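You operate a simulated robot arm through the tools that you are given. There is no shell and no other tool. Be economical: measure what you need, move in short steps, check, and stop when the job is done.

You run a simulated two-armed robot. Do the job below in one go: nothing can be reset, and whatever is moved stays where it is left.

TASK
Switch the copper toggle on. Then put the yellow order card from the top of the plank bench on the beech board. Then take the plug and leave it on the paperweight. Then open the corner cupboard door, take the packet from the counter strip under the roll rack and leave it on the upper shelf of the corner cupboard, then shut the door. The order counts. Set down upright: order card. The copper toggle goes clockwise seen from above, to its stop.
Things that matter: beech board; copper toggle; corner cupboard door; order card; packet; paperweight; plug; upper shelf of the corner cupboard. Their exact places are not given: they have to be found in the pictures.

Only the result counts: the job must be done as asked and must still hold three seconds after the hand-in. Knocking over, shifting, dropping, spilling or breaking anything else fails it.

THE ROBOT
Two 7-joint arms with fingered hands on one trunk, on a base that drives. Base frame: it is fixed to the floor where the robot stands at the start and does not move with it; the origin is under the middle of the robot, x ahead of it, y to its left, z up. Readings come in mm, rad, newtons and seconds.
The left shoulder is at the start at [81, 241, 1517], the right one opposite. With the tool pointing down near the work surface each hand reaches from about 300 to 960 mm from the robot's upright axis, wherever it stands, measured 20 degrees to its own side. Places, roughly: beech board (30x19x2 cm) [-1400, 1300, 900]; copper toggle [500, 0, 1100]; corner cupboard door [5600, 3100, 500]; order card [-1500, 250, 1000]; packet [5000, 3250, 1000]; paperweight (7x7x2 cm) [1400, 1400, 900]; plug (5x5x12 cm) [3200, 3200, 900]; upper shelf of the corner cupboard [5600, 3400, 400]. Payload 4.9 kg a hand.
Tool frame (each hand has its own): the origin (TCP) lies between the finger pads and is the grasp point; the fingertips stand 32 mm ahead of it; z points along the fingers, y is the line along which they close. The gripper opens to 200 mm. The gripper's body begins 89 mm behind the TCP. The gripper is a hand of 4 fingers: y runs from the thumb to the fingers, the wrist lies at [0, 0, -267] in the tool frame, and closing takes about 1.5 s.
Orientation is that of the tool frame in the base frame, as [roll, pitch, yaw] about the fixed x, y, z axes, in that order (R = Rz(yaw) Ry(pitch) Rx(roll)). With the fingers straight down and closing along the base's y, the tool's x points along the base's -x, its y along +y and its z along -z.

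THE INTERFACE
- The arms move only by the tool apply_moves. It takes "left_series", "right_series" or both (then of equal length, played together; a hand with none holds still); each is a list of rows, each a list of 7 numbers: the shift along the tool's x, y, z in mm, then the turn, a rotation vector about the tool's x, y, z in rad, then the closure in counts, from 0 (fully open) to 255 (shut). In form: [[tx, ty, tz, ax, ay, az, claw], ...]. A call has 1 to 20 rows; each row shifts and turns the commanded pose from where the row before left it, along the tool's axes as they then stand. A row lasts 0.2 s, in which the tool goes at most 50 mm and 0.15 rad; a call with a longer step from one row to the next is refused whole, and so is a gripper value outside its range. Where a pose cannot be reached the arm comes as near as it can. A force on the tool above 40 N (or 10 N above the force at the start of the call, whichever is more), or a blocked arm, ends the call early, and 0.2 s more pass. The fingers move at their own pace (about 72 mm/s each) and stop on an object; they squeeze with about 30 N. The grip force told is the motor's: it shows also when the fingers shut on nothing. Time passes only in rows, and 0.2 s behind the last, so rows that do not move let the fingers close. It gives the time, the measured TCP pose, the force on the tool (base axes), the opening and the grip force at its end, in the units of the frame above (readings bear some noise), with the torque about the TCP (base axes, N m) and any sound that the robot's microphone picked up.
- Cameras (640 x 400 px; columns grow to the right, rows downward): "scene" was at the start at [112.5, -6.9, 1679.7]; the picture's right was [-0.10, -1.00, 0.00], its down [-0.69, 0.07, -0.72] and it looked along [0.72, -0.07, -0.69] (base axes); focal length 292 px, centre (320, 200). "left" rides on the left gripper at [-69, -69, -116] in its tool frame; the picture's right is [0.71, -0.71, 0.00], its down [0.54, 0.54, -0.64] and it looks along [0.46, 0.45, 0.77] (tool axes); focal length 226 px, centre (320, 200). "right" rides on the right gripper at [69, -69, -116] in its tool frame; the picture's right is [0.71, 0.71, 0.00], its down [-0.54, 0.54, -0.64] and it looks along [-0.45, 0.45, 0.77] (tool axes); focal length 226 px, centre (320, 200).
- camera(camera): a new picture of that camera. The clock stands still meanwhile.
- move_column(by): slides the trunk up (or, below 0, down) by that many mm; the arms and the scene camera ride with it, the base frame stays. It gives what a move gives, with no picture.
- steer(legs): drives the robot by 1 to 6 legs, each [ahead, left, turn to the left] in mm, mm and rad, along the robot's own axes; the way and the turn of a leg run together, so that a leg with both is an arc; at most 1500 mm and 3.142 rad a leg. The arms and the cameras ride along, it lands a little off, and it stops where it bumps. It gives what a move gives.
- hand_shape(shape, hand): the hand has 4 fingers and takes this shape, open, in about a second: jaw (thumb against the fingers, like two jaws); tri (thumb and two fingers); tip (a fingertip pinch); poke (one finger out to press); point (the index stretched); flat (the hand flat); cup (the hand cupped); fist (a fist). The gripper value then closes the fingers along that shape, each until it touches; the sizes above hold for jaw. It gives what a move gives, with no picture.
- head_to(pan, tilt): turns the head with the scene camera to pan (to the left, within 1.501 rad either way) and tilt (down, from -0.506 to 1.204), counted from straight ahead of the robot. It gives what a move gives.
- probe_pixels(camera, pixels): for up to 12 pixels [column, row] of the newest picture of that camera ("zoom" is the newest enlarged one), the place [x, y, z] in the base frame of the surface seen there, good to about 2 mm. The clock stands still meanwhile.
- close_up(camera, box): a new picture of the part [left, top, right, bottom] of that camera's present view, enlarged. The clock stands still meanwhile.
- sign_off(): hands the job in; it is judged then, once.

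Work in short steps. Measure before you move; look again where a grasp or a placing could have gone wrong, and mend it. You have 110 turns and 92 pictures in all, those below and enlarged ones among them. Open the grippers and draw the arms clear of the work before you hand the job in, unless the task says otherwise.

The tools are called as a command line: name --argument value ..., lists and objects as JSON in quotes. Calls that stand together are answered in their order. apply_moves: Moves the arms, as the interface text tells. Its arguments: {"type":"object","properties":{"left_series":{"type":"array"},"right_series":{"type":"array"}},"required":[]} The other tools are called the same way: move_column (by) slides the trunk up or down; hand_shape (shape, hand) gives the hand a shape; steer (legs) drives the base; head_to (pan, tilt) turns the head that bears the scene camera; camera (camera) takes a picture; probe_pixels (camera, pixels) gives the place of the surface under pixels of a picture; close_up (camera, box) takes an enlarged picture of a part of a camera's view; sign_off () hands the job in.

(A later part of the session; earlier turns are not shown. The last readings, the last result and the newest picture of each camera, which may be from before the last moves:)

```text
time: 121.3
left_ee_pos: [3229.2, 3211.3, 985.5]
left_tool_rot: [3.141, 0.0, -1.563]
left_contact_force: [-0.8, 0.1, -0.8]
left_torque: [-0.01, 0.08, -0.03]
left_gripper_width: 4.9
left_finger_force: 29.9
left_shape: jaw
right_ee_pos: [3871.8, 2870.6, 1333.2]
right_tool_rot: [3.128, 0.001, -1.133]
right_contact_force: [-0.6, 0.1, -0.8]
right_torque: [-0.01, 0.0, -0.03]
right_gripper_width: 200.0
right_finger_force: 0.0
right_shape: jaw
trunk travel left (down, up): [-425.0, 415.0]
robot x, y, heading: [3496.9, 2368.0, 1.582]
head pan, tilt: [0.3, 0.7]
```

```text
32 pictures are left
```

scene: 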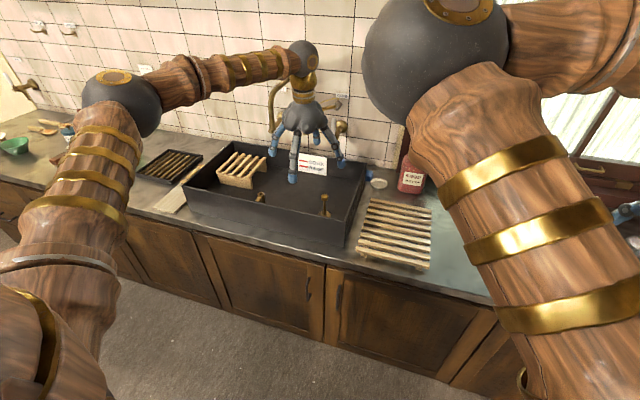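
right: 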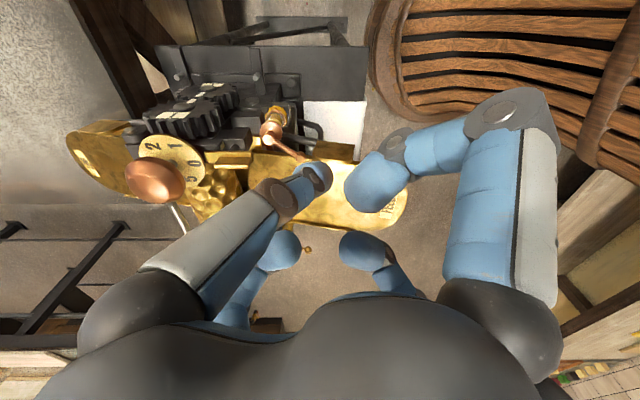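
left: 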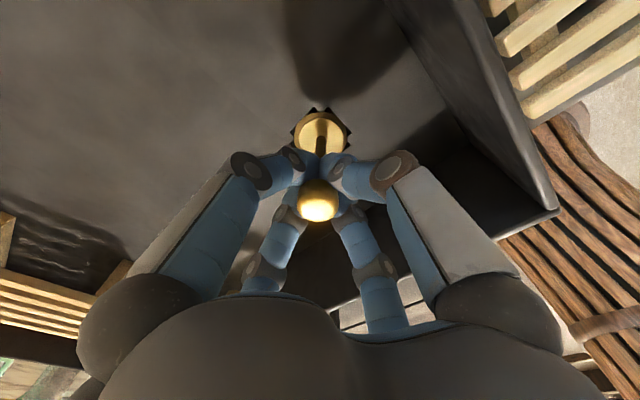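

The fingers hold the stem just under the knob. I lift straight up.

apply_moves --left_series '[[0, 0, -10, 0, 0, 0, 255], [0, 0, -20, 0, 0, 0, 255], [0, 0, -40, 0, 0, 0, 255], [0, 0, -40, 0, 0, 0, 255], [0, 0, -40, 0, 0, 0, 255], [0, 0, -40, 0, 0, 0, 255], [0, 0, -40, 0, 0, 0, 255], [0, 0, 0, 0, 0, 0, 255]]'

close_up --camera "scene" --box '[240, 70, 400, 220]'

```text
time: 123.1
left_ee_pos: [3232.8, 3210.9, 1216.6]
left_tool_rot: [-3.141, -0.002, -1.563]
left_contact_force: [-0.2, -0.1, -3.0]
left_torque: [-0.02, 0.02, -0.01]
left_gripper_width: 5.2
left_finger_force: 30.0
left_shape: jaw
right_ee_pos: [3871.0, 2870.7, 1333.9]
right_tool_rot: [3.125, 0.001, -1.133]
right_contact_force: [0.6, -0.6, -0.1]
right_torque: [-0.04, -0.01, -0.01]
right_gripper_width: 199.9
right_finger_force: 0.1
right_shape: jaw
trunk travel left (down, up): [-425.0, 415.0]
robot x, y, heading: [3497.0, 2371.5, 1.586]
head pan, tilt: [0.3, 0.7]
```

```text
2.67 times, centred on (320, 145) of scene
```

zoom: 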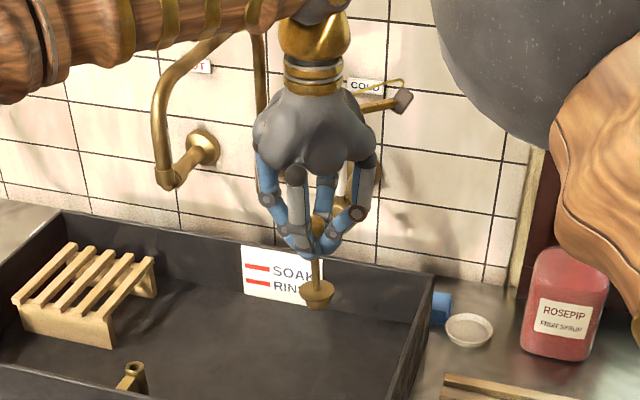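

The plug hangs upright, bottom tapered. I probe its bottom, then back off, turn to face -x and drive back along the corridor.

probe_pixels --camera "zoom" --pixels '[[316, 308], [316, 295], [318, 285], [318, 220]]'

steer --legs '[[-130, 0, 0], [0, 0, 1.556], [1150, 0, 0]]'

head_to --pan 0.6 --tilt 0.5

camera --camera "scene"

```text
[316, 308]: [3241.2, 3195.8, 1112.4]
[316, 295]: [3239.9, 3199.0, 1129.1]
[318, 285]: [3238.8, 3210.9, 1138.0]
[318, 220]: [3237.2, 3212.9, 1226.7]
```

```text
time: 133.6
left_ee_pos: [1500.4, 2024.7, 1216.1]
left_tool_rot: [3.14, 0.002, -0.022]
left_contact_force: [0.5, -0.1, -2.2]
left_torque: [-0.03, -0.01, 0.0]
left_gripper_width: 4.9
left_finger_force: 30.1
left_shape: jaw
right_ee_pos: [1860.1, 2654.1, 1333.8]
right_tool_rot: [3.127, 0.0, 0.409]
right_contact_force: [-0.5, 0.5, -0.1]
right_torque: [-0.01, 0.01, 0.01]
right_gripper_width: 200.1
right_finger_force: 0.0
right_shape: jaw
trunk travel left (down, up): [-425.0, 415.0]
robot x, y, heading: [2348.2, 2263.0, 3.117]
head pan, tilt: [0.3, 0.7]
```

```text
time: 134.4
left_ee_pos: [1498.2, 2025.8, 1214.8]
left_tool_rot: [-3.141, -0.001, -0.022]
left_contact_force: [0.1, -0.4, -1.5]
left_torque: [-0.01, -0.02, 0.02]
left_gripper_width: 4.9
left_finger_force: 29.9
left_shape: jaw
right_ee_pos: [1857.7, 2652.8, 1334.0]
right_tool_rot: [3.125, 0.001, 0.407]
right_contact_force: [-0.2, -0.8, -0.3]
right_torque: [-0.01, 0.0, 0.02]
right_gripper_width: 200.0
right_finger_force: 0.1
right_shape: jaw
trunk travel left (down, up): [-425.0, 415.0]
robot x, y, heading: [2346.4, 2264.6, 3.115]
head pan, tilt: [0.6, 0.499]
```

```text
30 pictures are left
```

scene: 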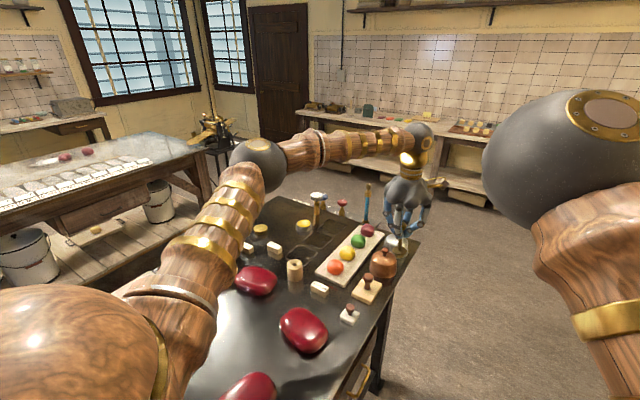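

The table is in view. I enlarge it to find the paperweight.

close_up --camera "scene" --box '[200, 170, 424, 310]'

probe_pixels --camera "scene" --pixels '[[305, 226], [260, 228], [367, 288], [349, 313], [318, 288], [247, 246], [275, 248], [290, 200], [420, 230], [395, 310], [300, 390], [366, 200]]'

```text
2.86 times, centred on (312, 240) of scene
```

zoom: 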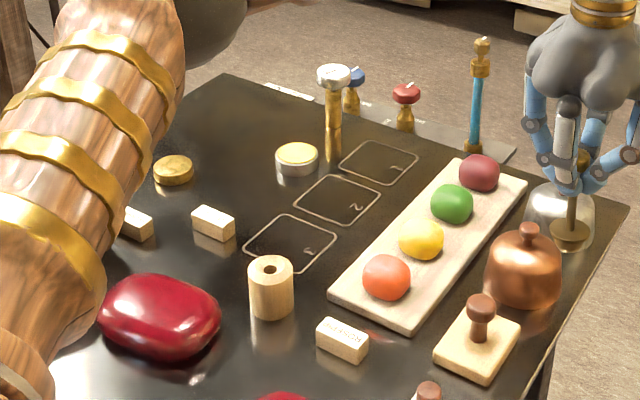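

```text
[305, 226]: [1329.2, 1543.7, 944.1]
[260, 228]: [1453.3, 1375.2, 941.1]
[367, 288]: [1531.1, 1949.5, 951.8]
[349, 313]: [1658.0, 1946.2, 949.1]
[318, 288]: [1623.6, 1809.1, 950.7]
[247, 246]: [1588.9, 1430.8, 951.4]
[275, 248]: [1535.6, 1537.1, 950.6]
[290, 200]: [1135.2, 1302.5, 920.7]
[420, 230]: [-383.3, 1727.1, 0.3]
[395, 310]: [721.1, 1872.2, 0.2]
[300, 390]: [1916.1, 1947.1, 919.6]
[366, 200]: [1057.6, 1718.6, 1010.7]
```

Two candidates: brass disc at zoom (173,168) and a tin at (297,157). I enlarge them.

close_up --camera "scene" --box '[246, 210, 326, 260]'

```text
8.00 times, centred on (286, 235) of scene
```

zoom: 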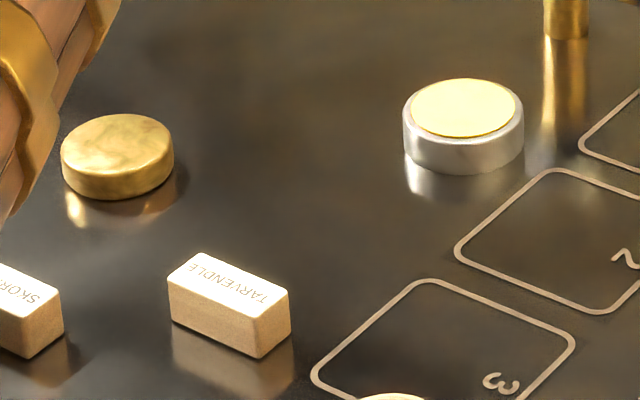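

probe_pixels --camera "zoom" --pixels '[[118, 140], [70, 150], [165, 145], [118, 118], [118, 168], [118, 185], [463, 108], [415, 110], [515, 110], [463, 135], [463, 82], [463, 165]]'

```text
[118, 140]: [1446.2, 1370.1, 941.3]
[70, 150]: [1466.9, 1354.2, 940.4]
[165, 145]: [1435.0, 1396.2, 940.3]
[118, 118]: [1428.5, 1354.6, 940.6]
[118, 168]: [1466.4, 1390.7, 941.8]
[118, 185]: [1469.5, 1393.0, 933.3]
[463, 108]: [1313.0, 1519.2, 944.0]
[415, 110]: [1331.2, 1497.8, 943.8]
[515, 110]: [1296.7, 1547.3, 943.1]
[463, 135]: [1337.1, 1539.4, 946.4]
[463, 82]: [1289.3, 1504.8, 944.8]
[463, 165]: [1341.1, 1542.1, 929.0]
```

The brass disc (top z 941, centre ≈(1449,1373), 7 cm wide, 2 cm high) is the paperweight. I turn to face the table and strafe so that it lies ahead-left.

steer --legs '[[0, 0, 1.597], [-8, -1147, 0]]'

head_to --pan 0.25 --tilt 0.75

camera --camera "scene"

```text
time: 144.1
left_ee_pos: [1451.2, 1435.1, 1215.3]
left_tool_rot: [3.141, 0.002, 1.553]
left_contact_force: [-0.6, -1.0, -2.1]
left_torque: [0.01, 0.0, -0.02]
left_gripper_width: 4.9
left_finger_force: 30.0
left_shape: jaw
right_ee_pos: [820.4, 1790.8, 1334.1]
right_tool_rot: [3.127, 0.0, 1.985]
right_contact_force: [0.3, 0.3, -0.5]
right_torque: [0.0, 0.05, 0.03]
right_gripper_width: 200.2
right_finger_force: 0.0
right_shape: jaw
trunk travel left (down, up): [-425.0, 415.0]
robot x, y, heading: [1207.7, 2282.5, -1.586]
head pan, tilt: [0.6, 0.499]
```

```text
time: 144.9
left_ee_pos: [1450.4, 1434.0, 1216.6]
left_tool_rot: [-3.14, -0.001, 1.552]
left_contact_force: [-0.8, -0.4, -3.1]
left_torque: [-0.01, -0.01, 0.0]
left_gripper_width: 4.8
left_finger_force: 30.0
left_shape: jaw
right_ee_pos: [819.9, 1792.7, 1334.4]
right_tool_rot: [3.126, -0.001, 1.986]
right_contact_force: [0.2, -0.2, 0.0]
right_torque: [0.01, -0.01, 0.0]
right_gripper_width: 199.8
right_finger_force: 0.2
right_shape: jaw
trunk travel left (down, up): [-425.0, 415.0]
robot x, y, heading: [1207.4, 2278.3, -1.585]
head pan, tilt: [0.25, 0.75]
```

```text
27 pictures are left
```

scene: 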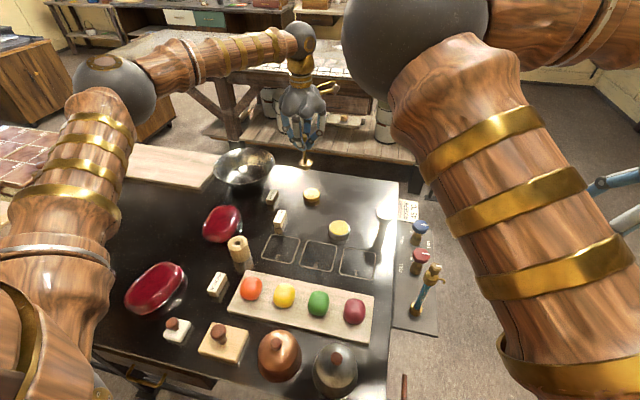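

I enlarge the paperweight and the hanging plug to align them precisely.

close_up --camera "scene" --box '[260, 120, 356, 210]'

```text
4.44 times, centred on (308, 165) of scene
```

zoom: 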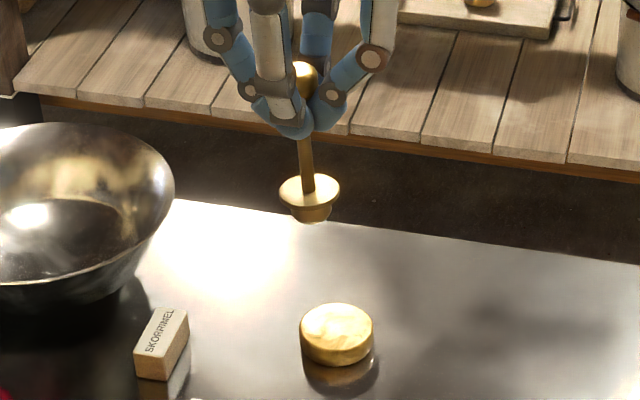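

probe_pixels --camera "zoom" --pixels '[[337, 305], [337, 337], [302, 320], [371, 320], [337, 320], [310, 190], [282, 187], [338, 187], [310, 178], [312, 217], [306, 160], [140, 130]]'

```text
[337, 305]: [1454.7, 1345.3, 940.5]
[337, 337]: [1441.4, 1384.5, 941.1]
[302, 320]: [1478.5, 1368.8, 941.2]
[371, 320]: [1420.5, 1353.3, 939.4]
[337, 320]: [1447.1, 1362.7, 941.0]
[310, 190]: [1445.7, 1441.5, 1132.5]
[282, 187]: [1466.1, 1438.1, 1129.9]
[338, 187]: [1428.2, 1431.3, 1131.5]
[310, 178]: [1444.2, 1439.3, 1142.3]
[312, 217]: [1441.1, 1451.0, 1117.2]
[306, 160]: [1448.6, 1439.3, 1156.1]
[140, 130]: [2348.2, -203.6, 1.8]
```

Paperweight centre ≈(1449,1369,941), plug axis ≈(1447,1435). I move over it and lower to about 10 mm above.

apply_moves --left_series '[[-33, 1.5, 0, 0, 0, 0, 255], [-33, 1.5, 0, 0, 0, 0, 255], [0, 0, 40, 0, 0, 0, 255], [0, 0, 40, 0, 0, 0, 255], [0, 0, 40, 0, 0, 0, 255], [0, 0, 34, 0, 0, 0, 255], [0, 0, 0, 0, 0, 0, 255]]'

close_up --camera "scene" --box '[270, 145, 350, 215]'

close_up --camera "left" --box '[220, 60, 420, 220]'

```text
time: 146.5
left_ee_pos: [1452.4, 1368.3, 1060.0]
left_tool_rot: [3.141, 0.0, 1.552]
left_contact_force: [-0.1, 1.1, -2.7]
left_torque: [0.02, -0.02, -0.03]
left_gripper_width: 4.6
left_finger_force: 29.4
left_shape: jaw
right_ee_pos: [820.3, 1793.6, 1333.3]
right_tool_rot: [3.126, 0.001, 1.984]
right_contact_force: [-0.2, 0.0, 0.8]
right_torque: [0.01, 0.03, 0.0]
right_gripper_width: 199.9
right_finger_force: 0.0
right_shape: jaw
trunk travel left (down, up): [-425.0, 415.0]
robot x, y, heading: [1206.7, 2281.3, -1.589]
head pan, tilt: [0.25, 0.75]
```

```text
5.71 times, centred on (310, 180) of scene
```

zoom: 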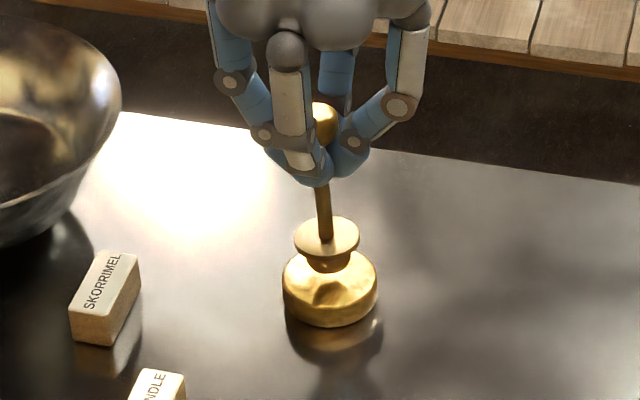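

```text
2.50 times, centred on (320, 140) of left
```

zoom: 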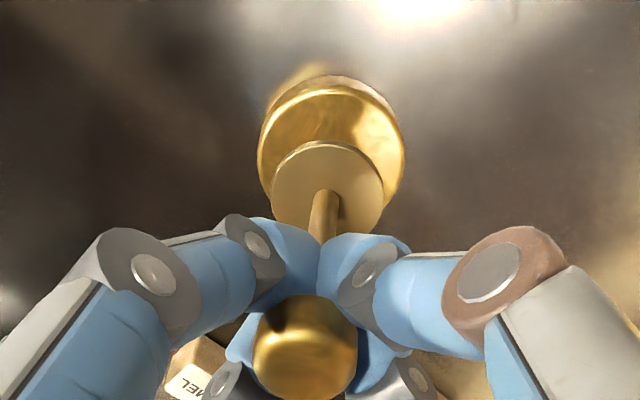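

Alignment is good. I lower in 2 mm steps until contact.

apply_moves --left_series '[[0, 0, 3, 0, 0, 0, 255], [0, 0, 2, 0, 0, 0, 255], [0, 0, 2, 0, 0, 0, 255], [0, 0, 1, 0, 0, 0, 255], [0, 0, 0, 0, 0, 0, 255]]'

```text
time: 147.7
left_ee_pos: [1451.9, 1368.1, 1053.3]
left_tool_rot: [-3.141, 0.0, 1.552]
left_contact_force: [0.4, -0.1, -2.4]
left_torque: [0.01, 0.0, 0.03]
left_gripper_width: 4.8
left_finger_force: 29.5
left_shape: jaw
right_ee_pos: [819.1, 1792.3, 1333.7]
right_tool_rot: [3.126, 0.0, 1.984]
right_contact_force: [0.3, -0.2, 0.0]
right_torque: [-0.02, -0.02, -0.01]
right_gripper_width: 200.3
right_finger_force: 0.0
right_shape: jaw
trunk travel left (down, up): [-425.0, 415.0]
robot x, y, heading: [1199.7, 2284.1, -1.589]
head pan, tilt: [0.25, 0.75]
```

apply_moves --left_series '[[0, 0, 1.5, 0, 0, 0, 255], [0, 0, 1.5, 0, 0, 0, 255], [0, 0, 1, 0, 0, 0, 255], [0, 0, 0, 0, 0, 0, 255]]'

```text
time: 148.7
left_ee_pos: [1452.7, 1368.5, 1049.0]
left_tool_rot: [3.141, 0.0, 1.554]
left_contact_force: [1.0, -0.1, -2.6]
left_torque: [0.01, -0.03, -0.03]
left_gripper_width: 4.9
left_finger_force: 31.0
left_shape: jaw
right_ee_pos: [820.3, 1792.2, 1334.0]
right_tool_rot: [3.126, 0.0, 1.985]
right_contact_force: [0.4, -0.7, 0.5]
right_torque: [0.0, -0.02, -0.04]
right_gripper_width: 199.7
right_finger_force: 0.1
right_shape: jaw
trunk travel left (down, up): [-425.0, 415.0]
robot x, y, heading: [1206.4, 2283.3, -1.589]
head pan, tilt: [0.25, 0.75]
```

Weight is still on the hand (-2.6 N). I go on down 1 mm at a time.

apply_moves --left_series '[[0, 0, 1, 0, 0, 0, 255], [0, 0, 1, 0, 0, 0, 255], [0, 0, 1, 0, 0, 0, 255], [0, 0, 0, 0, 0, 0, 255]]'

```text
time: 149.7
left_ee_pos: [1451.8, 1370.2, 1048.7]
left_tool_rot: [-3.141, 0.0, 1.553]
left_contact_force: [-1.5, -0.7, 8.1]
left_torque: [-0.04, -0.03, -0.01]
left_gripper_width: 4.8
left_finger_force: 29.7
left_shape: jaw
right_ee_pos: [819.1, 1794.4, 1333.3]
right_tool_rot: [3.127, 0.001, 1.984]
right_contact_force: [0.1, -0.3, -0.5]
right_torque: [0.02, -0.01, 0.01]
right_gripper_width: 200.1
right_finger_force: 0.1
right_shape: jaw
trunk travel left (down, up): [-425.0, 415.0]
robot x, y, heading: [1206.9, 2282.4, -1.59]
head pan, tilt: [0.25, 0.75]
```

Contact at 8 N. I ease up slightly, open gently to a moderate width, and rise straight up.

apply_moves --left_series '[[0, 0, -0.7, 0, 0, 0, 245], [0, 0, 0, 0, 0, 0, 225], [0, 0, 0, 0, 0, 0, 200], [0, 0, 0, 0, 0, 0, 165], [0, 0, 0, 0, 0, 0, 130], [0, 0, 0, 0, 0, 0, 130], [0, 0, 0, 0, 0, 0, 130], [0, 0, -15, 0, 0, 0, 130], [0, 0, -40, 0, 0, 0, 130], [0, 0, -45, 0, 0, 0, 130], [0, 0, -45, 0, 0, 0, 130], [0, 0, -45, 0, 0, 0, 60], [0, 0, 0, 0, 0, 0, 0]]'

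close_up --camera "scene" --box '[270, 145, 350, 215]'

```text
time: 152.5
left_ee_pos: [1451.8, 1372.3, 1236.5]
left_tool_rot: [-3.141, -0.001, 1.553]
left_contact_force: [-0.5, 0.1, -0.2]
left_torque: [0.03, -0.04, -0.03]
left_gripper_width: 179.1
left_finger_force: 0.1
left_shape: jaw
right_ee_pos: [818.4, 1792.1, 1333.3]
right_tool_rot: [3.126, -0.002, 1.985]
right_contact_force: [0.3, 0.2, 0.6]
right_torque: [-0.01, 0.01, -0.04]
right_gripper_width: 199.9
right_finger_force: 0.1
right_shape: jaw
trunk travel left (down, up): [-425.0, 415.0]
robot x, y, heading: [1208.8, 2278.7, -1.587]
head pan, tilt: [0.25, 0.75]
```

```text
5.71 times, centred on (310, 180) of scene
```

zoom: 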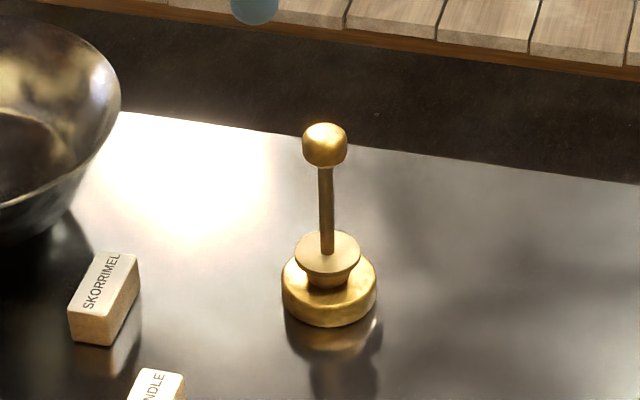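

The plug stands on the paperweight. I turn to +x and drive down the corridor toward the corner cupboard, then look.

steer --legs '[[0, 0, 1.587], [1300, 0, 0], [1300, 100, 0]]'

head_to --pan 0.45 --tilt 0.5

camera --camera "scene"

```text
time: 169.1
left_ee_pos: [4725.6, 2658.0, 1237.7]
left_tool_rot: [3.141, 0.003, -3.125]
left_contact_force: [0.0, 0.1, -1.3]
left_torque: [-0.01, -0.02, -0.02]
left_gripper_width: 199.9
left_finger_force: 0.0
left_shape: jaw
right_ee_pos: [4327.4, 2012.1, 1334.4]
right_tool_rot: [3.128, 0.0, -2.694]
right_contact_force: [-0.5, -0.3, 0.1]
right_torque: [-0.03, 0.0, 0.02]
right_gripper_width: 200.1
right_finger_force: 0.1
right_shape: jaw
trunk travel left (down, up): [-425.0, 415.0]
robot x, y, heading: [3824.4, 2380.3, 0.017]
head pan, tilt: [0.25, 0.75]
```

```text
time: 169.9
left_ee_pos: [4726.4, 2658.1, 1237.0]
left_tool_rot: [-3.141, 0.001, -3.123]
left_contact_force: [-0.2, -0.2, 0.2]
left_torque: [0.01, -0.01, 0.04]
left_gripper_width: 199.7
left_finger_force: 0.1
left_shape: jaw
right_ee_pos: [4327.5, 2011.8, 1334.6]
right_tool_rot: [3.128, 0.0, -2.693]
right_contact_force: [0.2, 0.3, -0.9]
right_torque: [0.01, -0.03, -0.01]
right_gripper_width: 199.8
right_finger_force: 0.0
right_shape: jaw
trunk travel left (down, up): [-425.0, 415.0]
robot x, y, heading: [3822.4, 2378.8, 0.012]
head pan, tilt: [0.45, 0.499]
```

```text
22 pictures are left
```

scene: 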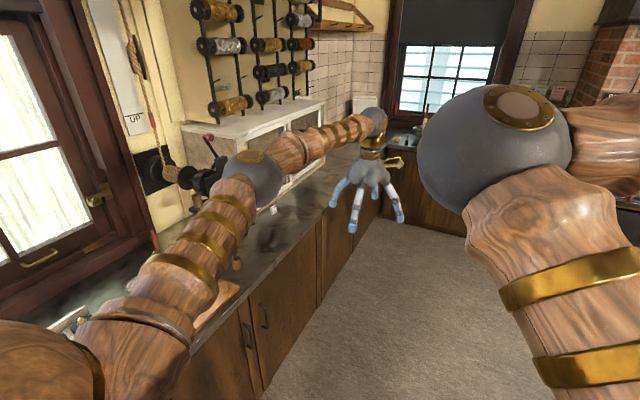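

I drive on to x≈5000 and turn to face the wall with the roll rack.

steer --legs '[[1180, -260, 0], [0, 0, 1.559]]'

head_to --pan -0.1 --tilt 0.65

camera --camera "scene"

```text
time: 179.7
left_ee_pos: [4773.6, 3047.3, 1237.3]
left_tool_rot: [-3.141, -0.001, -1.601]
left_contact_force: [0.9, -0.4, 0.6]
left_torque: [-0.01, -0.01, 0.03]
left_gripper_width: 200.0
left_finger_force: 0.1
left_shape: jaw
right_ee_pos: [5401.6, 2619.6, 1333.2]
right_tool_rot: [3.126, -0.001, -1.17]
right_contact_force: [-1.2, 0.0, 0.9]
right_torque: [0.01, 0.02, 0.0]
right_gripper_width: 200.4
right_finger_force: 0.1
right_shape: jaw
trunk travel left (down, up): [-425.0, 415.0]
robot x, y, heading: [5009.2, 2134.4, 1.536]
head pan, tilt: [0.45, 0.499]
```

```text
time: 180.7
left_ee_pos: [4771.6, 3047.6, 1237.4]
left_tool_rot: [3.141, -0.002, -1.601]
left_contact_force: [0.7, -1.0, 0.4]
left_torque: [0.02, 0.01, -0.03]
left_gripper_width: 199.9
left_finger_force: 0.1
left_shape: jaw
right_ee_pos: [5400.6, 2620.1, 1335.2]
right_tool_rot: [3.125, -0.001, -1.17]
right_contact_force: [0.0, 0.5, -1.0]
right_torque: [0.04, 0.0, 0.0]
right_gripper_width: 199.9
right_finger_force: 0.1
right_shape: jaw
trunk travel left (down, up): [-425.0, 415.0]
robot x, y, heading: [5006.3, 2135.6, 1.539]
head pan, tilt: [-0.099, 0.649]
```

```text
21 pictures are left
```

scene: 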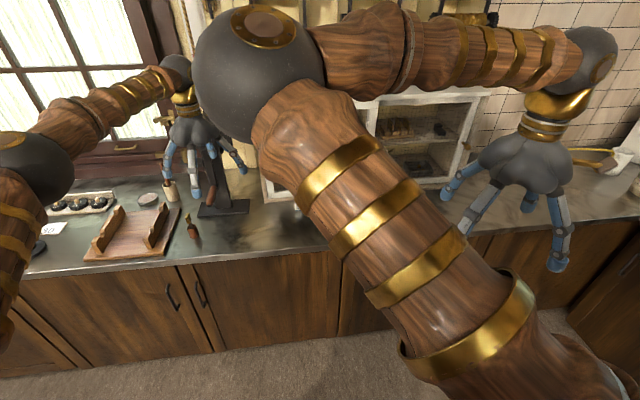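

My right elbow blocks the view. I move the right hand out to the right and look again.

apply_moves --right_series '[[16, -38, 0, 0, 0, 0, 0], [16, -38, 0, 0, 0, 0, 0], [16, -38, 0, 0, 0, 0, 0], [16, -38, 0, 0, 0, 0, 0], [16, -38, 0, 0, 0, 0, 0], [16, -38, 0, 0, 0, 0, 0], [16, -38, 0, 0, 0, 0, 0]]'

head_to --pan -0.25 --tilt 0.6

camera --camera "scene"

```text
time: 182.3
left_ee_pos: [4776.0, 3048.0, 1238.5]
left_tool_rot: [3.14, 0.001, -1.599]
left_contact_force: [-0.3, -0.8, 0.7]
left_torque: [0.01, 0.02, 0.0]
left_gripper_width: 199.7
left_finger_force: 0.0
left_shape: jaw
right_ee_pos: [5693.4, 2623.0, 1327.6]
right_tool_rot: [3.123, 0.003, -1.169]
right_contact_force: [0.0, 0.0, -0.8]
right_torque: [0.0, 0.07, 0.02]
right_gripper_width: 200.2
right_finger_force: 0.2
right_shape: jaw
trunk travel left (down, up): [-425.0, 415.0]
robot x, y, heading: [5006.5, 2133.7, 1.541]
head pan, tilt: [-0.099, 0.649]
```

```text
time: 183.0
left_ee_pos: [4774.3, 3047.0, 1237.5]
left_tool_rot: [3.141, 0.0, -1.6]
left_contact_force: [0.5, 0.0, 0.7]
left_torque: [-0.04, 0.03, 0.0]
left_gripper_width: 200.0
left_finger_force: 0.1
left_shape: jaw
right_ee_pos: [5691.6, 2621.1, 1329.0]
right_tool_rot: [3.125, -0.001, -1.17]
right_contact_force: [-0.3, 0.2, 0.0]
right_torque: [0.0, 0.03, -0.02]
right_gripper_width: 200.4
right_finger_force: 0.0
right_shape: jaw
trunk travel left (down, up): [-425.0, 415.0]
robot x, y, heading: [5002.3, 2138.3, 1.539]
head pan, tilt: [-0.25, 0.6]
```

```text
20 pictures are left
```

scene: 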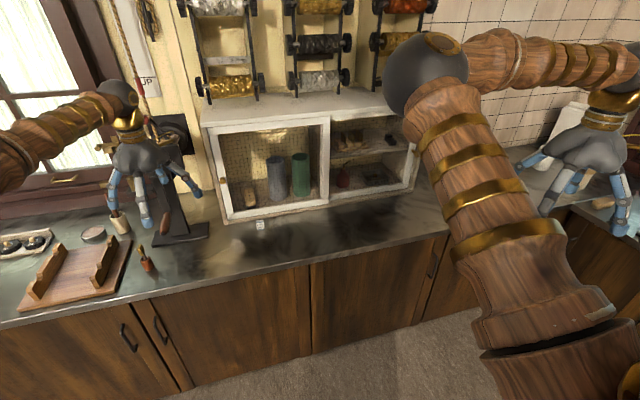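

A small white thing sits at (261,224) on the counter before the cabinet, and a door handle shows at (433,265). I enlarge both.

close_up --camera "scene" --box '[220, 170, 348, 250]'

probe_pixels --camera "scene" --pixels '[[261, 221], [261, 227], [430, 270], [437, 245], [310, 290], [340, 255], [300, 310], [265, 240], [350, 210], [315, 350]]'

```text
5.00 times, centred on (284, 210) of scene
```

zoom: 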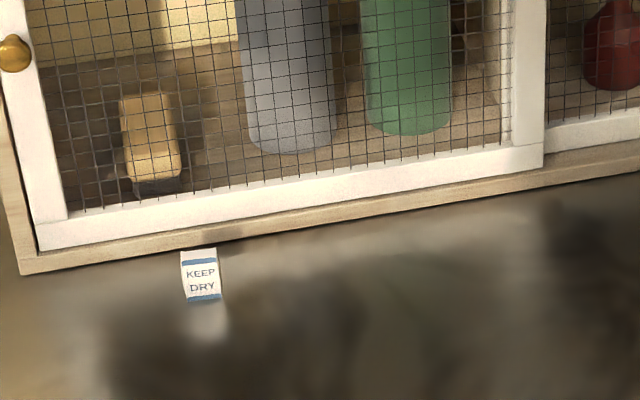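

```text
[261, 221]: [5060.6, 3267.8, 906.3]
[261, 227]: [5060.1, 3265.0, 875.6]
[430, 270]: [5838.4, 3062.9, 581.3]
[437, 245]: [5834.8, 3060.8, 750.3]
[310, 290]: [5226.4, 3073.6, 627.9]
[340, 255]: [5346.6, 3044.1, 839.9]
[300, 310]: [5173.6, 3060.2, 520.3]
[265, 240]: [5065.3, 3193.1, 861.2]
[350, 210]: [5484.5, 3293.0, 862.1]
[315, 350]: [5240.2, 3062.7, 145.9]
```

Packet ("KEEP DRY") stands near (5060,3268), z 862–908. I need the cupboard door in clear view, so I drive back-right and turn a little right.

steer --legs '[[-330, -480, 0], [0, 0, -0.35]]'

head_to --pan 0.3 --tilt 0.65

camera --camera "scene"

```text
time: 187.4
left_ee_pos: [5571.3, 2733.1, 1236.6]
left_tool_rot: [-3.14, 0.0, -1.959]
left_contact_force: [0.3, 0.4, 0.3]
left_torque: [0.02, -0.02, -0.05]
left_gripper_width: 199.7
left_finger_force: 0.1
left_shape: jaw
right_ee_pos: [6279.8, 2010.3, 1329.7]
right_tool_rot: [3.126, 0.0, -1.53]
right_contact_force: [-0.3, 0.6, 0.4]
right_torque: [-0.02, -0.04, 0.01]
right_gripper_width: 200.1
right_finger_force: 0.0
right_shape: jaw
trunk travel left (down, up): [-425.0, 415.0]
robot x, y, heading: [5468.8, 1789.7, 1.186]
head pan, tilt: [-0.25, 0.6]
```

```text
time: 188.4
left_ee_pos: [5572.2, 2731.6, 1237.2]
left_tool_rot: [3.141, 0.001, -1.959]
left_contact_force: [0.2, 0.4, 0.5]
left_torque: [-0.02, 0.03, -0.02]
left_gripper_width: 200.2
left_finger_force: 0.1
left_shape: jaw
right_ee_pos: [6280.6, 2009.4, 1329.3]
right_tool_rot: [3.126, 0.0, -1.529]
right_contact_force: [0.3, -0.5, 0.2]
right_torque: [0.02, 0.0, -0.01]
right_gripper_width: 200.2
right_finger_force: 0.0
right_shape: jaw
trunk travel left (down, up): [-425.0, 415.0]
robot x, y, heading: [5471.8, 1795.0, 1.185]
head pan, tilt: [0.3, 0.649]
```

```text
18 pictures are left
```

scene: 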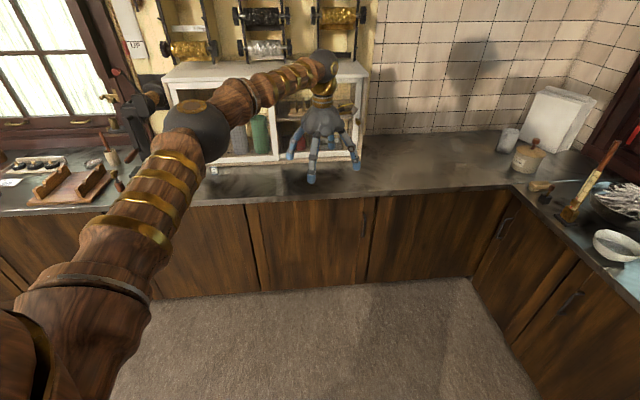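

Now door edges show at columns 255 and 370 with the handle at (362,225). I probe and enlarge.

close_up --camera "scene" --box '[240, 180, 400, 300]'

probe_pixels --camera "scene" --pixels '[[262, 240], [355, 240], [376, 240], [362, 225], [362, 215], [362, 236], [250, 240], [310, 205], [310, 280], [369, 240], [495, 240], [500, 225]]'

```text
3.33 times, centred on (320, 240) of scene
```

zoom: 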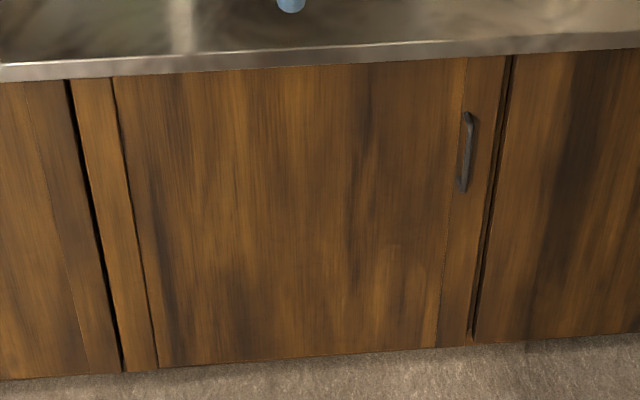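

```text
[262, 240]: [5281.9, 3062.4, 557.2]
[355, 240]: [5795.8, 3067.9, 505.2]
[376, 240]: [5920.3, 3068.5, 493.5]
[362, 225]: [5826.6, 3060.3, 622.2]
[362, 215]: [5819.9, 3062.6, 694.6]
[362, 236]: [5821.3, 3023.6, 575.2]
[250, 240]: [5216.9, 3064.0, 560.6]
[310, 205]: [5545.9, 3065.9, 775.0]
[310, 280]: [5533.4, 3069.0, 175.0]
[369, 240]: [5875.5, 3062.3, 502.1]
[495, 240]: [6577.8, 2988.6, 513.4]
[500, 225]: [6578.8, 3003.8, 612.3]
```

The door is hinged left (x≈5240) with a vertical bar handle near x≈5822. I probe the handle's bar.

probe_pixels --camera "zoom" --pixels '[[469, 130], [469, 145], [468, 160], [466, 172], [463, 188], [466, 115], [505, 130], [72, 130], [100, 130], [480, 300], [470, 200], [90, 350]]'

```text
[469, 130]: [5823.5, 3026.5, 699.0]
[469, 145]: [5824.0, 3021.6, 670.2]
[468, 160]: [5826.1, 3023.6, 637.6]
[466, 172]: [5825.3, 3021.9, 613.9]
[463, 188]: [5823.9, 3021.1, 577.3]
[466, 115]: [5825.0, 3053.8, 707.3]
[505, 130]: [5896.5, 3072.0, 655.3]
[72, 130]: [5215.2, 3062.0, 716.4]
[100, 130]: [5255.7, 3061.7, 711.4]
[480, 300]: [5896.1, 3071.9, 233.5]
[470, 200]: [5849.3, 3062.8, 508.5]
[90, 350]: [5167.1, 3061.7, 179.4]
```

Handle bar: x≈5825, y≈3022, z 575–705; door hinged at x≈5230. I bring the right hand in, square up in front and right of the door, and lower the trunk.

apply_moves --right_series '[[-16, 38, 0, 0, 0, 0, 0], [-16, 38, 0, 0, 0, 0, 0], [-16, 38, 0, 0, 0, 0, 0], [-16, 38, 0, 0, 0, 0, 0], [-16, 38, 0, 0, 0, 0, 0], [-16, 38, 0, 0, 0, 0, 0], [-16, 38, 0, 0, 0, 0, 0]]'

steer --legs '[[0, 0, 0.386], [0, -480, 0]]'

move_column --by -400

apply_moves --left_series '[[0, 0, 0, 0, -0.143, 0, 0], [0, 0, 0, 0, -0.143, 0, 0], [0, 0, 0, 0, -0.143, 0, 0], [0, 0, 0, 0, -0.143, 0, 0], [0, 0, 0, 0, -0.143, 0, 0], [0, 0, 0, 0, -0.143, 0, 0], [0, 0, 0, 0, -0.143, 0, 0], [0, 0, 0, 0, -0.143, 0, 0], [0, 0, 0, 0, -0.143, 0, 0], [0, 0, 0, 0, -0.143, 0, 0], [0, 0, 0, 0, -0.141, 0, 0], [0, 0, 0, 0, 0, 0, 0]]'

```text
time: 190.0
left_ee_pos: [5569.7, 2730.7, 1236.9]
left_tool_rot: [-3.14, 0.002, -1.96]
left_contact_force: [-0.8, 0.0, -0.8]
left_torque: [0.0, -0.03, -0.01]
left_gripper_width: 199.8
left_finger_force: 0.0
left_shape: jaw
right_ee_pos: [6008.2, 2114.8, 1334.7]
right_tool_rot: [3.127, 0.0, -1.531]
right_contact_force: [0.1, 0.0, -0.1]
right_torque: [-0.02, -0.06, 0.01]
right_gripper_width: 199.9
right_finger_force: 0.1
right_shape: jaw
trunk travel left (down, up): [-425.0, 415.0]
robot x, y, heading: [5470.8, 1800.4, 1.184]
head pan, tilt: [0.3, 0.649]
```

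```text
time: 194.0
left_ee_pos: [5705.1, 2697.5, 1236.3]
left_tool_rot: [3.141, 0.0, -1.577]
left_contact_force: [-1.1, -0.9, 0.3]
left_torque: [0.0, -0.07, -0.01]
left_gripper_width: 200.0
left_finger_force: 0.1
left_shape: jaw
right_ee_pos: [6343.3, 2289.2, 1332.7]
right_tool_rot: [3.124, 0.0, -1.147]
right_contact_force: [-0.5, -0.8, 0.4]
right_torque: [0.02, -0.03, 0.0]
right_gripper_width: 200.4
right_finger_force: 0.1
right_shape: jaw
trunk travel left (down, up): [-425.0, 415.0]
robot x, y, heading: [5961.9, 1788.4, 1.562]
head pan, tilt: [0.3, 0.649]
```

```text
time: 197.9
left_ee_pos: [5705.2, 2697.9, 837.3]
left_tool_rot: [-3.141, 0.0, -1.576]
left_contact_force: [0.3, -0.2, 0.2]
left_torque: [-0.02, -0.01, -0.02]
left_gripper_width: 199.8
left_finger_force: 0.0
left_shape: jaw
right_ee_pos: [6344.6, 2289.6, 932.8]
right_tool_rot: [3.126, 0.0, -1.146]
right_contact_force: [0.9, -0.6, -0.8]
right_torque: [0.0, 0.01, 0.01]
right_gripper_width: 200.3
right_finger_force: 0.0
right_shape: jaw
trunk travel left (down, up): [-25.0, 815.0]
robot x, y, heading: [5959.3, 1790.1, 1.56]
head pan, tilt: [0.3, 0.649]
```

```text
time: 200.5
left_ee_pos: [5705.4, 2698.4, 836.9]
left_tool_rot: [3.139, 1.193, -1.578]
left_contact_force: [1.0, 0.0, 0.2]
left_torque: [0.0, 0.01, 0.02]
left_gripper_width: 200.0
left_finger_force: 0.0
left_shape: jaw
left hand out of reach, approached as far as the arm can: row 9, 10, 11
right_ee_pos: [6343.4, 2289.8, 933.8]
right_tool_rot: [3.125, -0.001, -1.147]
right_contact_force: [0.5, -0.2, -0.4]
right_torque: [-0.02, -0.01, 0.0]
right_gripper_width: 200.1
right_finger_force: 0.0
right_shape: jaw
trunk travel left (down, up): [-25.0, 815.0]
robot x, y, heading: [5965.8, 1790.4, 1.561]
head pan, tilt: [0.3, 0.649]
```

The wrist limited the tilt to 1.19 rad at that stretch. I lower and draw back the hand, where the full tilt should be reachable.

apply_moves --left_series '[[40, 0, -20, 0, 0, 0, 0], [40, 0, -20, 0, 0, 0, 0], [40, 0, -20, 0, 0, 0, 0], [40, 0, -20, 0, 0, 0, 0], [36, 0, -20, 0, 0, 0, 0], [0, 0, 0, 0, 0, 0, 0]]'

```text
time: 201.9
left_ee_pos: [5695.6, 2635.3, 786.8]
left_tool_rot: [-3.1, 1.159, -1.6]
left_contact_force: [0.2, 0.0, 0.0]
left_torque: [0.01, -0.05, 0.0]
left_gripper_width: 199.7
left_finger_force: 0.0
left_shape: jaw
left hand out of reach, approached as far as the arm can: row 1, 2, 3, 4, 5
right_ee_pos: [6343.6, 2290.3, 933.4]
right_tool_rot: [3.124, -0.001, -1.144]
right_contact_force: [1.3, 0.1, -0.7]
right_torque: [-0.02, 0.02, 0.01]
right_gripper_width: 200.1
right_finger_force: 0.0
right_shape: jaw
trunk travel left (down, up): [-25.0, 815.0]
robot x, y, heading: [5964.1, 1793.0, 1.564]
head pan, tilt: [0.3, 0.649]
```

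Full horizontal is not reachable in this posture, so I settle for about 1.0 rad tilt: rotate the command back by 0.57 rad and read the pose.

apply_moves --left_series '[[0, 0, 0, 0, 0.1425, 0, 0], [0, 0, 0, 0, 0.1425, 0, 0], [0, 0, 0, 0, 0.1425, 0, 0], [0, 0, 0, 0, 0.1425, 0, 0], [0, 0, 0, 0, 0, 0, 0], [0, 0, 0, 0, 0, 0, 0]]'

camera --camera "scene"

```text
time: 203.3
left_ee_pos: [5696.7, 2635.5, 785.6]
left_tool_rot: [-3.12, 0.593, -1.626]
left_contact_force: [0.0, -0.6, 0.1]
left_torque: [0.01, 0.03, 0.03]
left_gripper_width: 199.9
left_finger_force: 0.0
left_shape: jaw
right_ee_pos: [6344.6, 2289.2, 934.3]
right_tool_rot: [3.125, 0.0, -1.146]
right_contact_force: [-0.2, -0.4, -0.1]
right_torque: [0.0, 0.0, 0.01]
right_gripper_width: 199.7
right_finger_force: 0.1
right_shape: jaw
trunk travel left (down, up): [-25.0, 815.0]
robot x, y, heading: [5961.6, 1790.4, 1.565]
head pan, tilt: [0.3, 0.649]
```

```text
16 pictures are left
```

scene: 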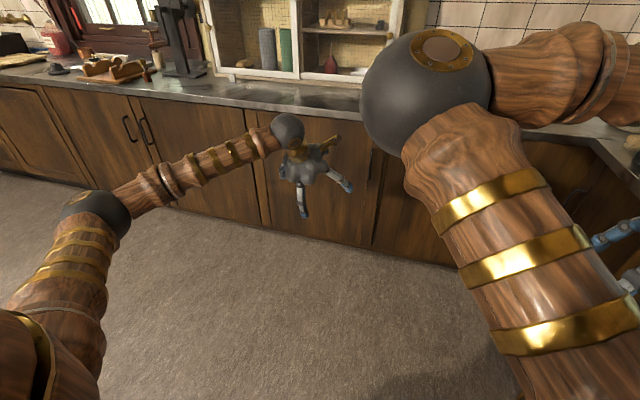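

The elbow sits far left; with the arm more outstretched the forearm will point forward. I extend the hand forward and down, then tilt up again.

apply_moves --left_series '[[-18, 0, 38.5, 0, 0, 0, 0], [-18, 0, 38.5, 0, 0, 0, 0], [-18, 0, 38.5, 0, 0, 0, 0], [-18, 0, 38.5, 0, 0, 0, 0], [-18, 0, 38.5, 0, 0, 0, 0], [-18, 0, 38.5, 0, 0, 0, 0], [0, 0, 0, 0, -0.143, 0, 100], [0, 0, 0, 0, -0.143, 0, 150], [0, 0, 0, 0, -0.143, 0, 150], [0, 0, 0, 0, -0.143, 0, 150], [0, 0, 0, 0, -0.143, 0, 150], [0, 0, 0, 0, -0.143, 0, 150], [0, 0, 0, 0, 0, 0, 150]]'

```text
time: 206.1
left_ee_pos: [5712.6, 2853.9, 653.2]
left_tool_rot: [-3.101, 1.116, -1.603]
left_contact_force: [0.1, -0.5, -0.4]
left_torque: [0.01, 0.0, -0.01]
left_gripper_width: 82.9
left_finger_force: 0.1
left_shape: jaw
left hand out of reach, approached as far as the arm can: row 11, 12
right_ee_pos: [6344.8, 2289.5, 933.5]
right_tool_rot: [3.127, 0.0, -1.147]
right_contact_force: [0.1, -0.9, -0.3]
right_torque: [0.02, 0.04, 0.02]
right_gripper_width: 200.0
right_finger_force: 0.0
right_shape: jaw
trunk travel left (down, up): [-25.0, 815.0]
robot x, y, heading: [5959.6, 1789.6, 1.563]
head pan, tilt: [0.3, 0.649]
```

The hand is at 1.12 rad tilt, good enough. I shift it right to the handle's column and roll it 45° so that the bar can pass between finger pairs.

apply_moves --left_series '[[0, -38, 0, 0, 0, 0, 150], [0, -38, 0, 0, 0, 0, 150], [0, -36, 0, 0, 0, 0, 150], [0, 0, 0, 0, 0, 0.131, 150], [0, 0, 0, 0, 0, 0.131, 150], [0, 0, 0, 0, 0, 0.131, 150], [0, 0, 0, 0, 0, 0.131, 150], [0, 0, 0, 0, 0, 0.131, 150], [0, 0, 0, 0, 0, 0.131, 150], [0, 0, 0, 0, 0, 0, 150]]'

camera --camera "left"

```text
time: 208.3
left_ee_pos: [5821.2, 2846.9, 656.2]
left_tool_rot: [2.183, 0.702, -2.79]
left_contact_force: [-0.4, 0.1, 0.7]
left_torque: [-0.01, 0.0, 0.03]
left_gripper_width: 82.6
left_finger_force: 0.1
left_shape: jaw
left hand out of reach, approached as far as the arm can: row 2
right_ee_pos: [6344.9, 2288.3, 933.7]
right_tool_rot: [3.124, -0.001, -1.148]
right_contact_force: [-0.7, -0.1, -0.6]
right_torque: [0.03, -0.01, -0.01]
right_gripper_width: 200.0
right_finger_force: 0.1
right_shape: jaw
trunk travel left (down, up): [-25.0, 815.0]
robot x, y, heading: [5962.1, 1788.0, 1.562]
head pan, tilt: [0.3, 0.649]
```

```text
15 pictures are left
```

left: 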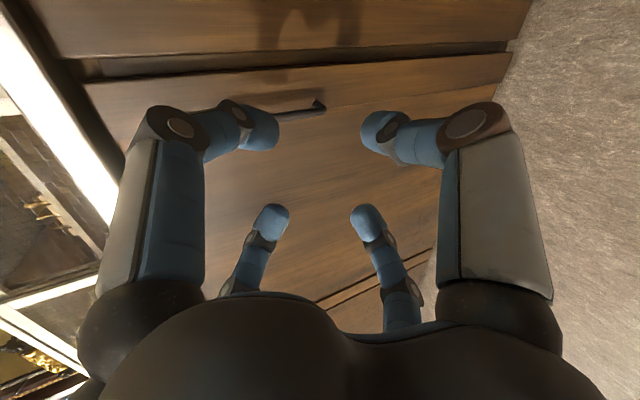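

Tool axis is (0.07,0.90,-0.44), centred on the bar in x. I drive 140 mm ahead, then read the pose.

steer --legs '[[138, 0, 0]]'

apply_moves --left_series '[[0, 0, 0, 0, 0, 0, 150], [0, 0, 0, 0, 0, 0, 150]]'

close_up --camera "left" --box '[200, 40, 440, 240]'

```text
time: 209.6
left_ee_pos: [5822.1, 2984.5, 656.3]
left_tool_rot: [2.186, 0.704, -2.79]
left_contact_force: [0.5, -0.6, -0.6]
left_torque: [0.05, 0.0, -0.01]
left_gripper_width: 82.6
left_finger_force: 0.1
left_shape: jaw
right_ee_pos: [6345.7, 2426.6, 932.8]
right_tool_rot: [3.127, -0.001, -1.146]
right_contact_force: [0.7, 0.4, -0.7]
right_torque: [-0.04, 0.01, -0.03]
right_gripper_width: 200.0
right_finger_force: 0.0
right_shape: jaw
trunk travel left (down, up): [-25.0, 815.0]
robot x, y, heading: [5963.1, 1929.8, 1.563]
head pan, tilt: [0.3, 0.649]
```

```text
time: 210.2
left_ee_pos: [5823.3, 2984.1, 657.1]
left_tool_rot: [2.184, 0.703, -2.792]
left_contact_force: [-0.2, -0.1, 0.8]
left_torque: [0.01, 0.0, 0.01]
left_gripper_width: 82.3
left_finger_force: 0.0
left_shape: jaw
right_ee_pos: [6345.6, 2424.8, 933.6]
right_tool_rot: [3.126, -0.001, -1.148]
right_contact_force: [-0.4, 1.0, -0.4]
right_torque: [-0.06, 0.01, 0.03]
right_gripper_width: 199.8
right_finger_force: 0.0
right_shape: jaw
trunk travel left (down, up): [-25.0, 815.0]
robot x, y, heading: [5961.8, 1929.0, 1.564]
head pan, tilt: [0.3, 0.649]
```

```text
2.00 times, centred on (320, 140) of left
```

zoom: 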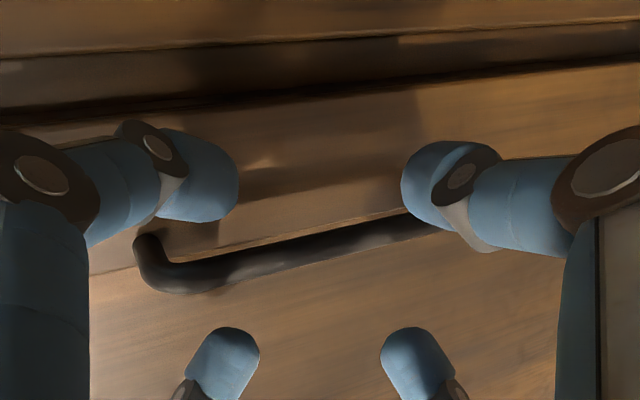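

The bar runs between the two finger pairs. I advance 26 mm and close on it.

apply_moves --left_series '[[-1.2, 1.8, 13.5, 0, 0, 0, 150], [-1.2, 1.8, 13.5, 0, 0, 0, 150], [0, 0, 0, 0, 0, 0, 150], [0, 0, 0, 0, 0, 0, 200], [0, 0, 0, 0, 0, 0, 255], [0, 0, 0, 0, 0, 0, 255], [0, 0, 0, 0, 0, 0, 255], [0, 0, 0, 0, 0, 0, 255]]'

close_up --camera "left" --box '[200, 40, 440, 240]'

```text
time: 212.0
left_ee_pos: [5826.4, 3010.3, 649.5]
left_tool_rot: [2.187, 0.703, -2.79]
left_contact_force: [2.1, 1.3, -1.0]
left_torque: [-0.24, -0.05, 0.0]
left_gripper_width: 15.4
left_finger_force: 30.0
left_shape: jaw
right_ee_pos: [6345.0, 2425.7, 932.7]
right_tool_rot: [3.125, -0.001, -1.147]
right_contact_force: [0.3, -0.4, 0.4]
right_torque: [-0.01, 0.02, 0.01]
right_gripper_width: 200.1
right_finger_force: 0.0
right_shape: jaw
trunk travel left (down, up): [-25.0, 815.0]
robot x, y, heading: [5963.4, 1929.4, 1.562]
head pan, tilt: [0.3, 0.649]
```

```text
2.00 times, centred on (320, 140) of left
```

zoom: 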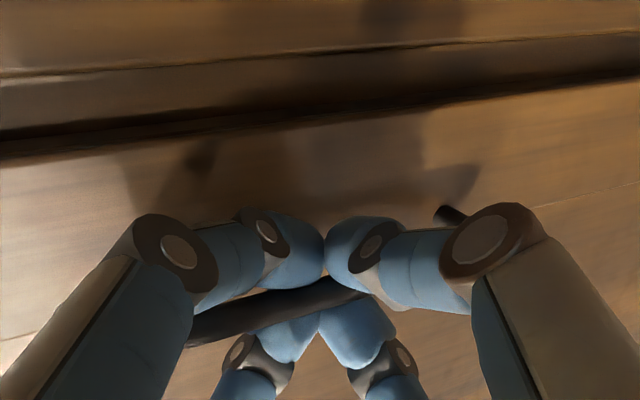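

The fingers hold the bar. I swing the door by driving the base on an arc about the hinge (≈(5230,3065)): a first 0.25 rad.

steer --legs '[[-185, 282, -0.25]]'

```text
time: 214.2
left_ee_pos: [5793.2, 2863.9, 649.4]
left_tool_rot: [2.183, 0.703, -3.037]
left_contact_force: [9.7, -2.9, -2.9]
left_torque: [-0.35, -0.2, -0.17]
left_gripper_width: 15.2
left_finger_force: 29.9
left_shape: jaw
right_ee_pos: [6154.5, 2171.2, 934.5]
right_tool_rot: [3.127, -0.001, -1.391]
right_contact_force: [-0.7, -0.5, -0.1]
right_torque: [0.02, -0.01, 0.02]
right_gripper_width: 200.3
right_finger_force: 0.0
right_shape: jaw
trunk travel left (down, up): [-25.0, 815.0]
robot x, y, heading: [5664.6, 1782.7, 1.32]
head pan, tilt: [0.3, 0.649]
```

It follows the door's arc with only ~10 N. I continue another 0.45 rad.

steer --legs '[[-333, 511, -0.45]]'

```text
time: 217.6
left_ee_pos: [5649.0, 2637.5, 648.5]
left_tool_rot: [2.184, 0.706, 2.802]
left_contact_force: [0.6, -0.6, -2.6]
left_torque: [-0.3, 0.07, -0.03]
left_gripper_width: 15.3
left_finger_force: 30.2
left_shape: jaw
right_ee_pos: [5677.4, 1856.0, 933.0]
right_tool_rot: [3.125, 0.001, -1.839]
right_contact_force: [-0.5, 0.5, 0.2]
right_torque: [-0.02, -0.01, 0.02]
right_gripper_width: 200.2
right_finger_force: 0.0
right_shape: jaw
trunk travel left (down, up): [-25.0, 815.0]
robot x, y, heading: [5064.0, 1714.1, 0.876]
head pan, tilt: [0.3, 0.649]
```

Going well; another 0.45 rad on the arc.

steer --legs '[[-332, 515, -0.45]]'

head_to --pan 0.5 --tilt 0.6

camera --camera "scene"

```text
time: 221.1
left_ee_pos: [5423.6, 2495.2, 649.7]
left_tool_rot: [2.184, 0.705, 2.342]
left_contact_force: [-6.7, 17.2, -1.7]
left_torque: [0.08, 0.26, 0.39]
left_gripper_width: 14.7
left_finger_force: 30.0
left_shape: jaw
right_ee_pos: [5103.3, 1782.6, 933.2]
right_tool_rot: [3.128, 0.0, -2.294]
right_contact_force: [-0.5, 0.3, -0.8]
right_torque: [-0.03, -0.02, 0.0]
right_gripper_width: 200.0
right_finger_force: 0.0
right_shape: jaw
trunk travel left (down, up): [-25.0, 815.0]
robot x, y, heading: [4494.6, 1925.8, 0.416]
head pan, tilt: [0.3, 0.649]
```

```text
time: 221.8
left_ee_pos: [5421.9, 2495.9, 649.6]
left_tool_rot: [2.184, 0.704, 2.345]
left_contact_force: [-1.5, 3.8, 0.4]
left_torque: [-0.12, 0.17, 0.14]
left_gripper_width: 14.8
left_finger_force: 30.1
left_shape: jaw
right_ee_pos: [5102.3, 1780.9, 934.3]
right_tool_rot: [3.124, -0.001, -2.295]
right_contact_force: [-0.2, -0.5, -0.3]
right_torque: [0.0, -0.01, -0.02]
right_gripper_width: 200.1
right_finger_force: 0.1
right_shape: jaw
trunk travel left (down, up): [-25.0, 815.0]
robot x, y, heading: [4493.6, 1928.6, 0.419]
head pan, tilt: [0.499, 0.6]
```

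```text
12 pictures are left
```

scene: 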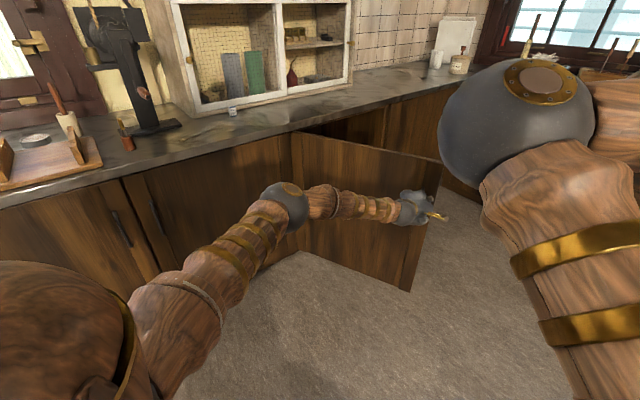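

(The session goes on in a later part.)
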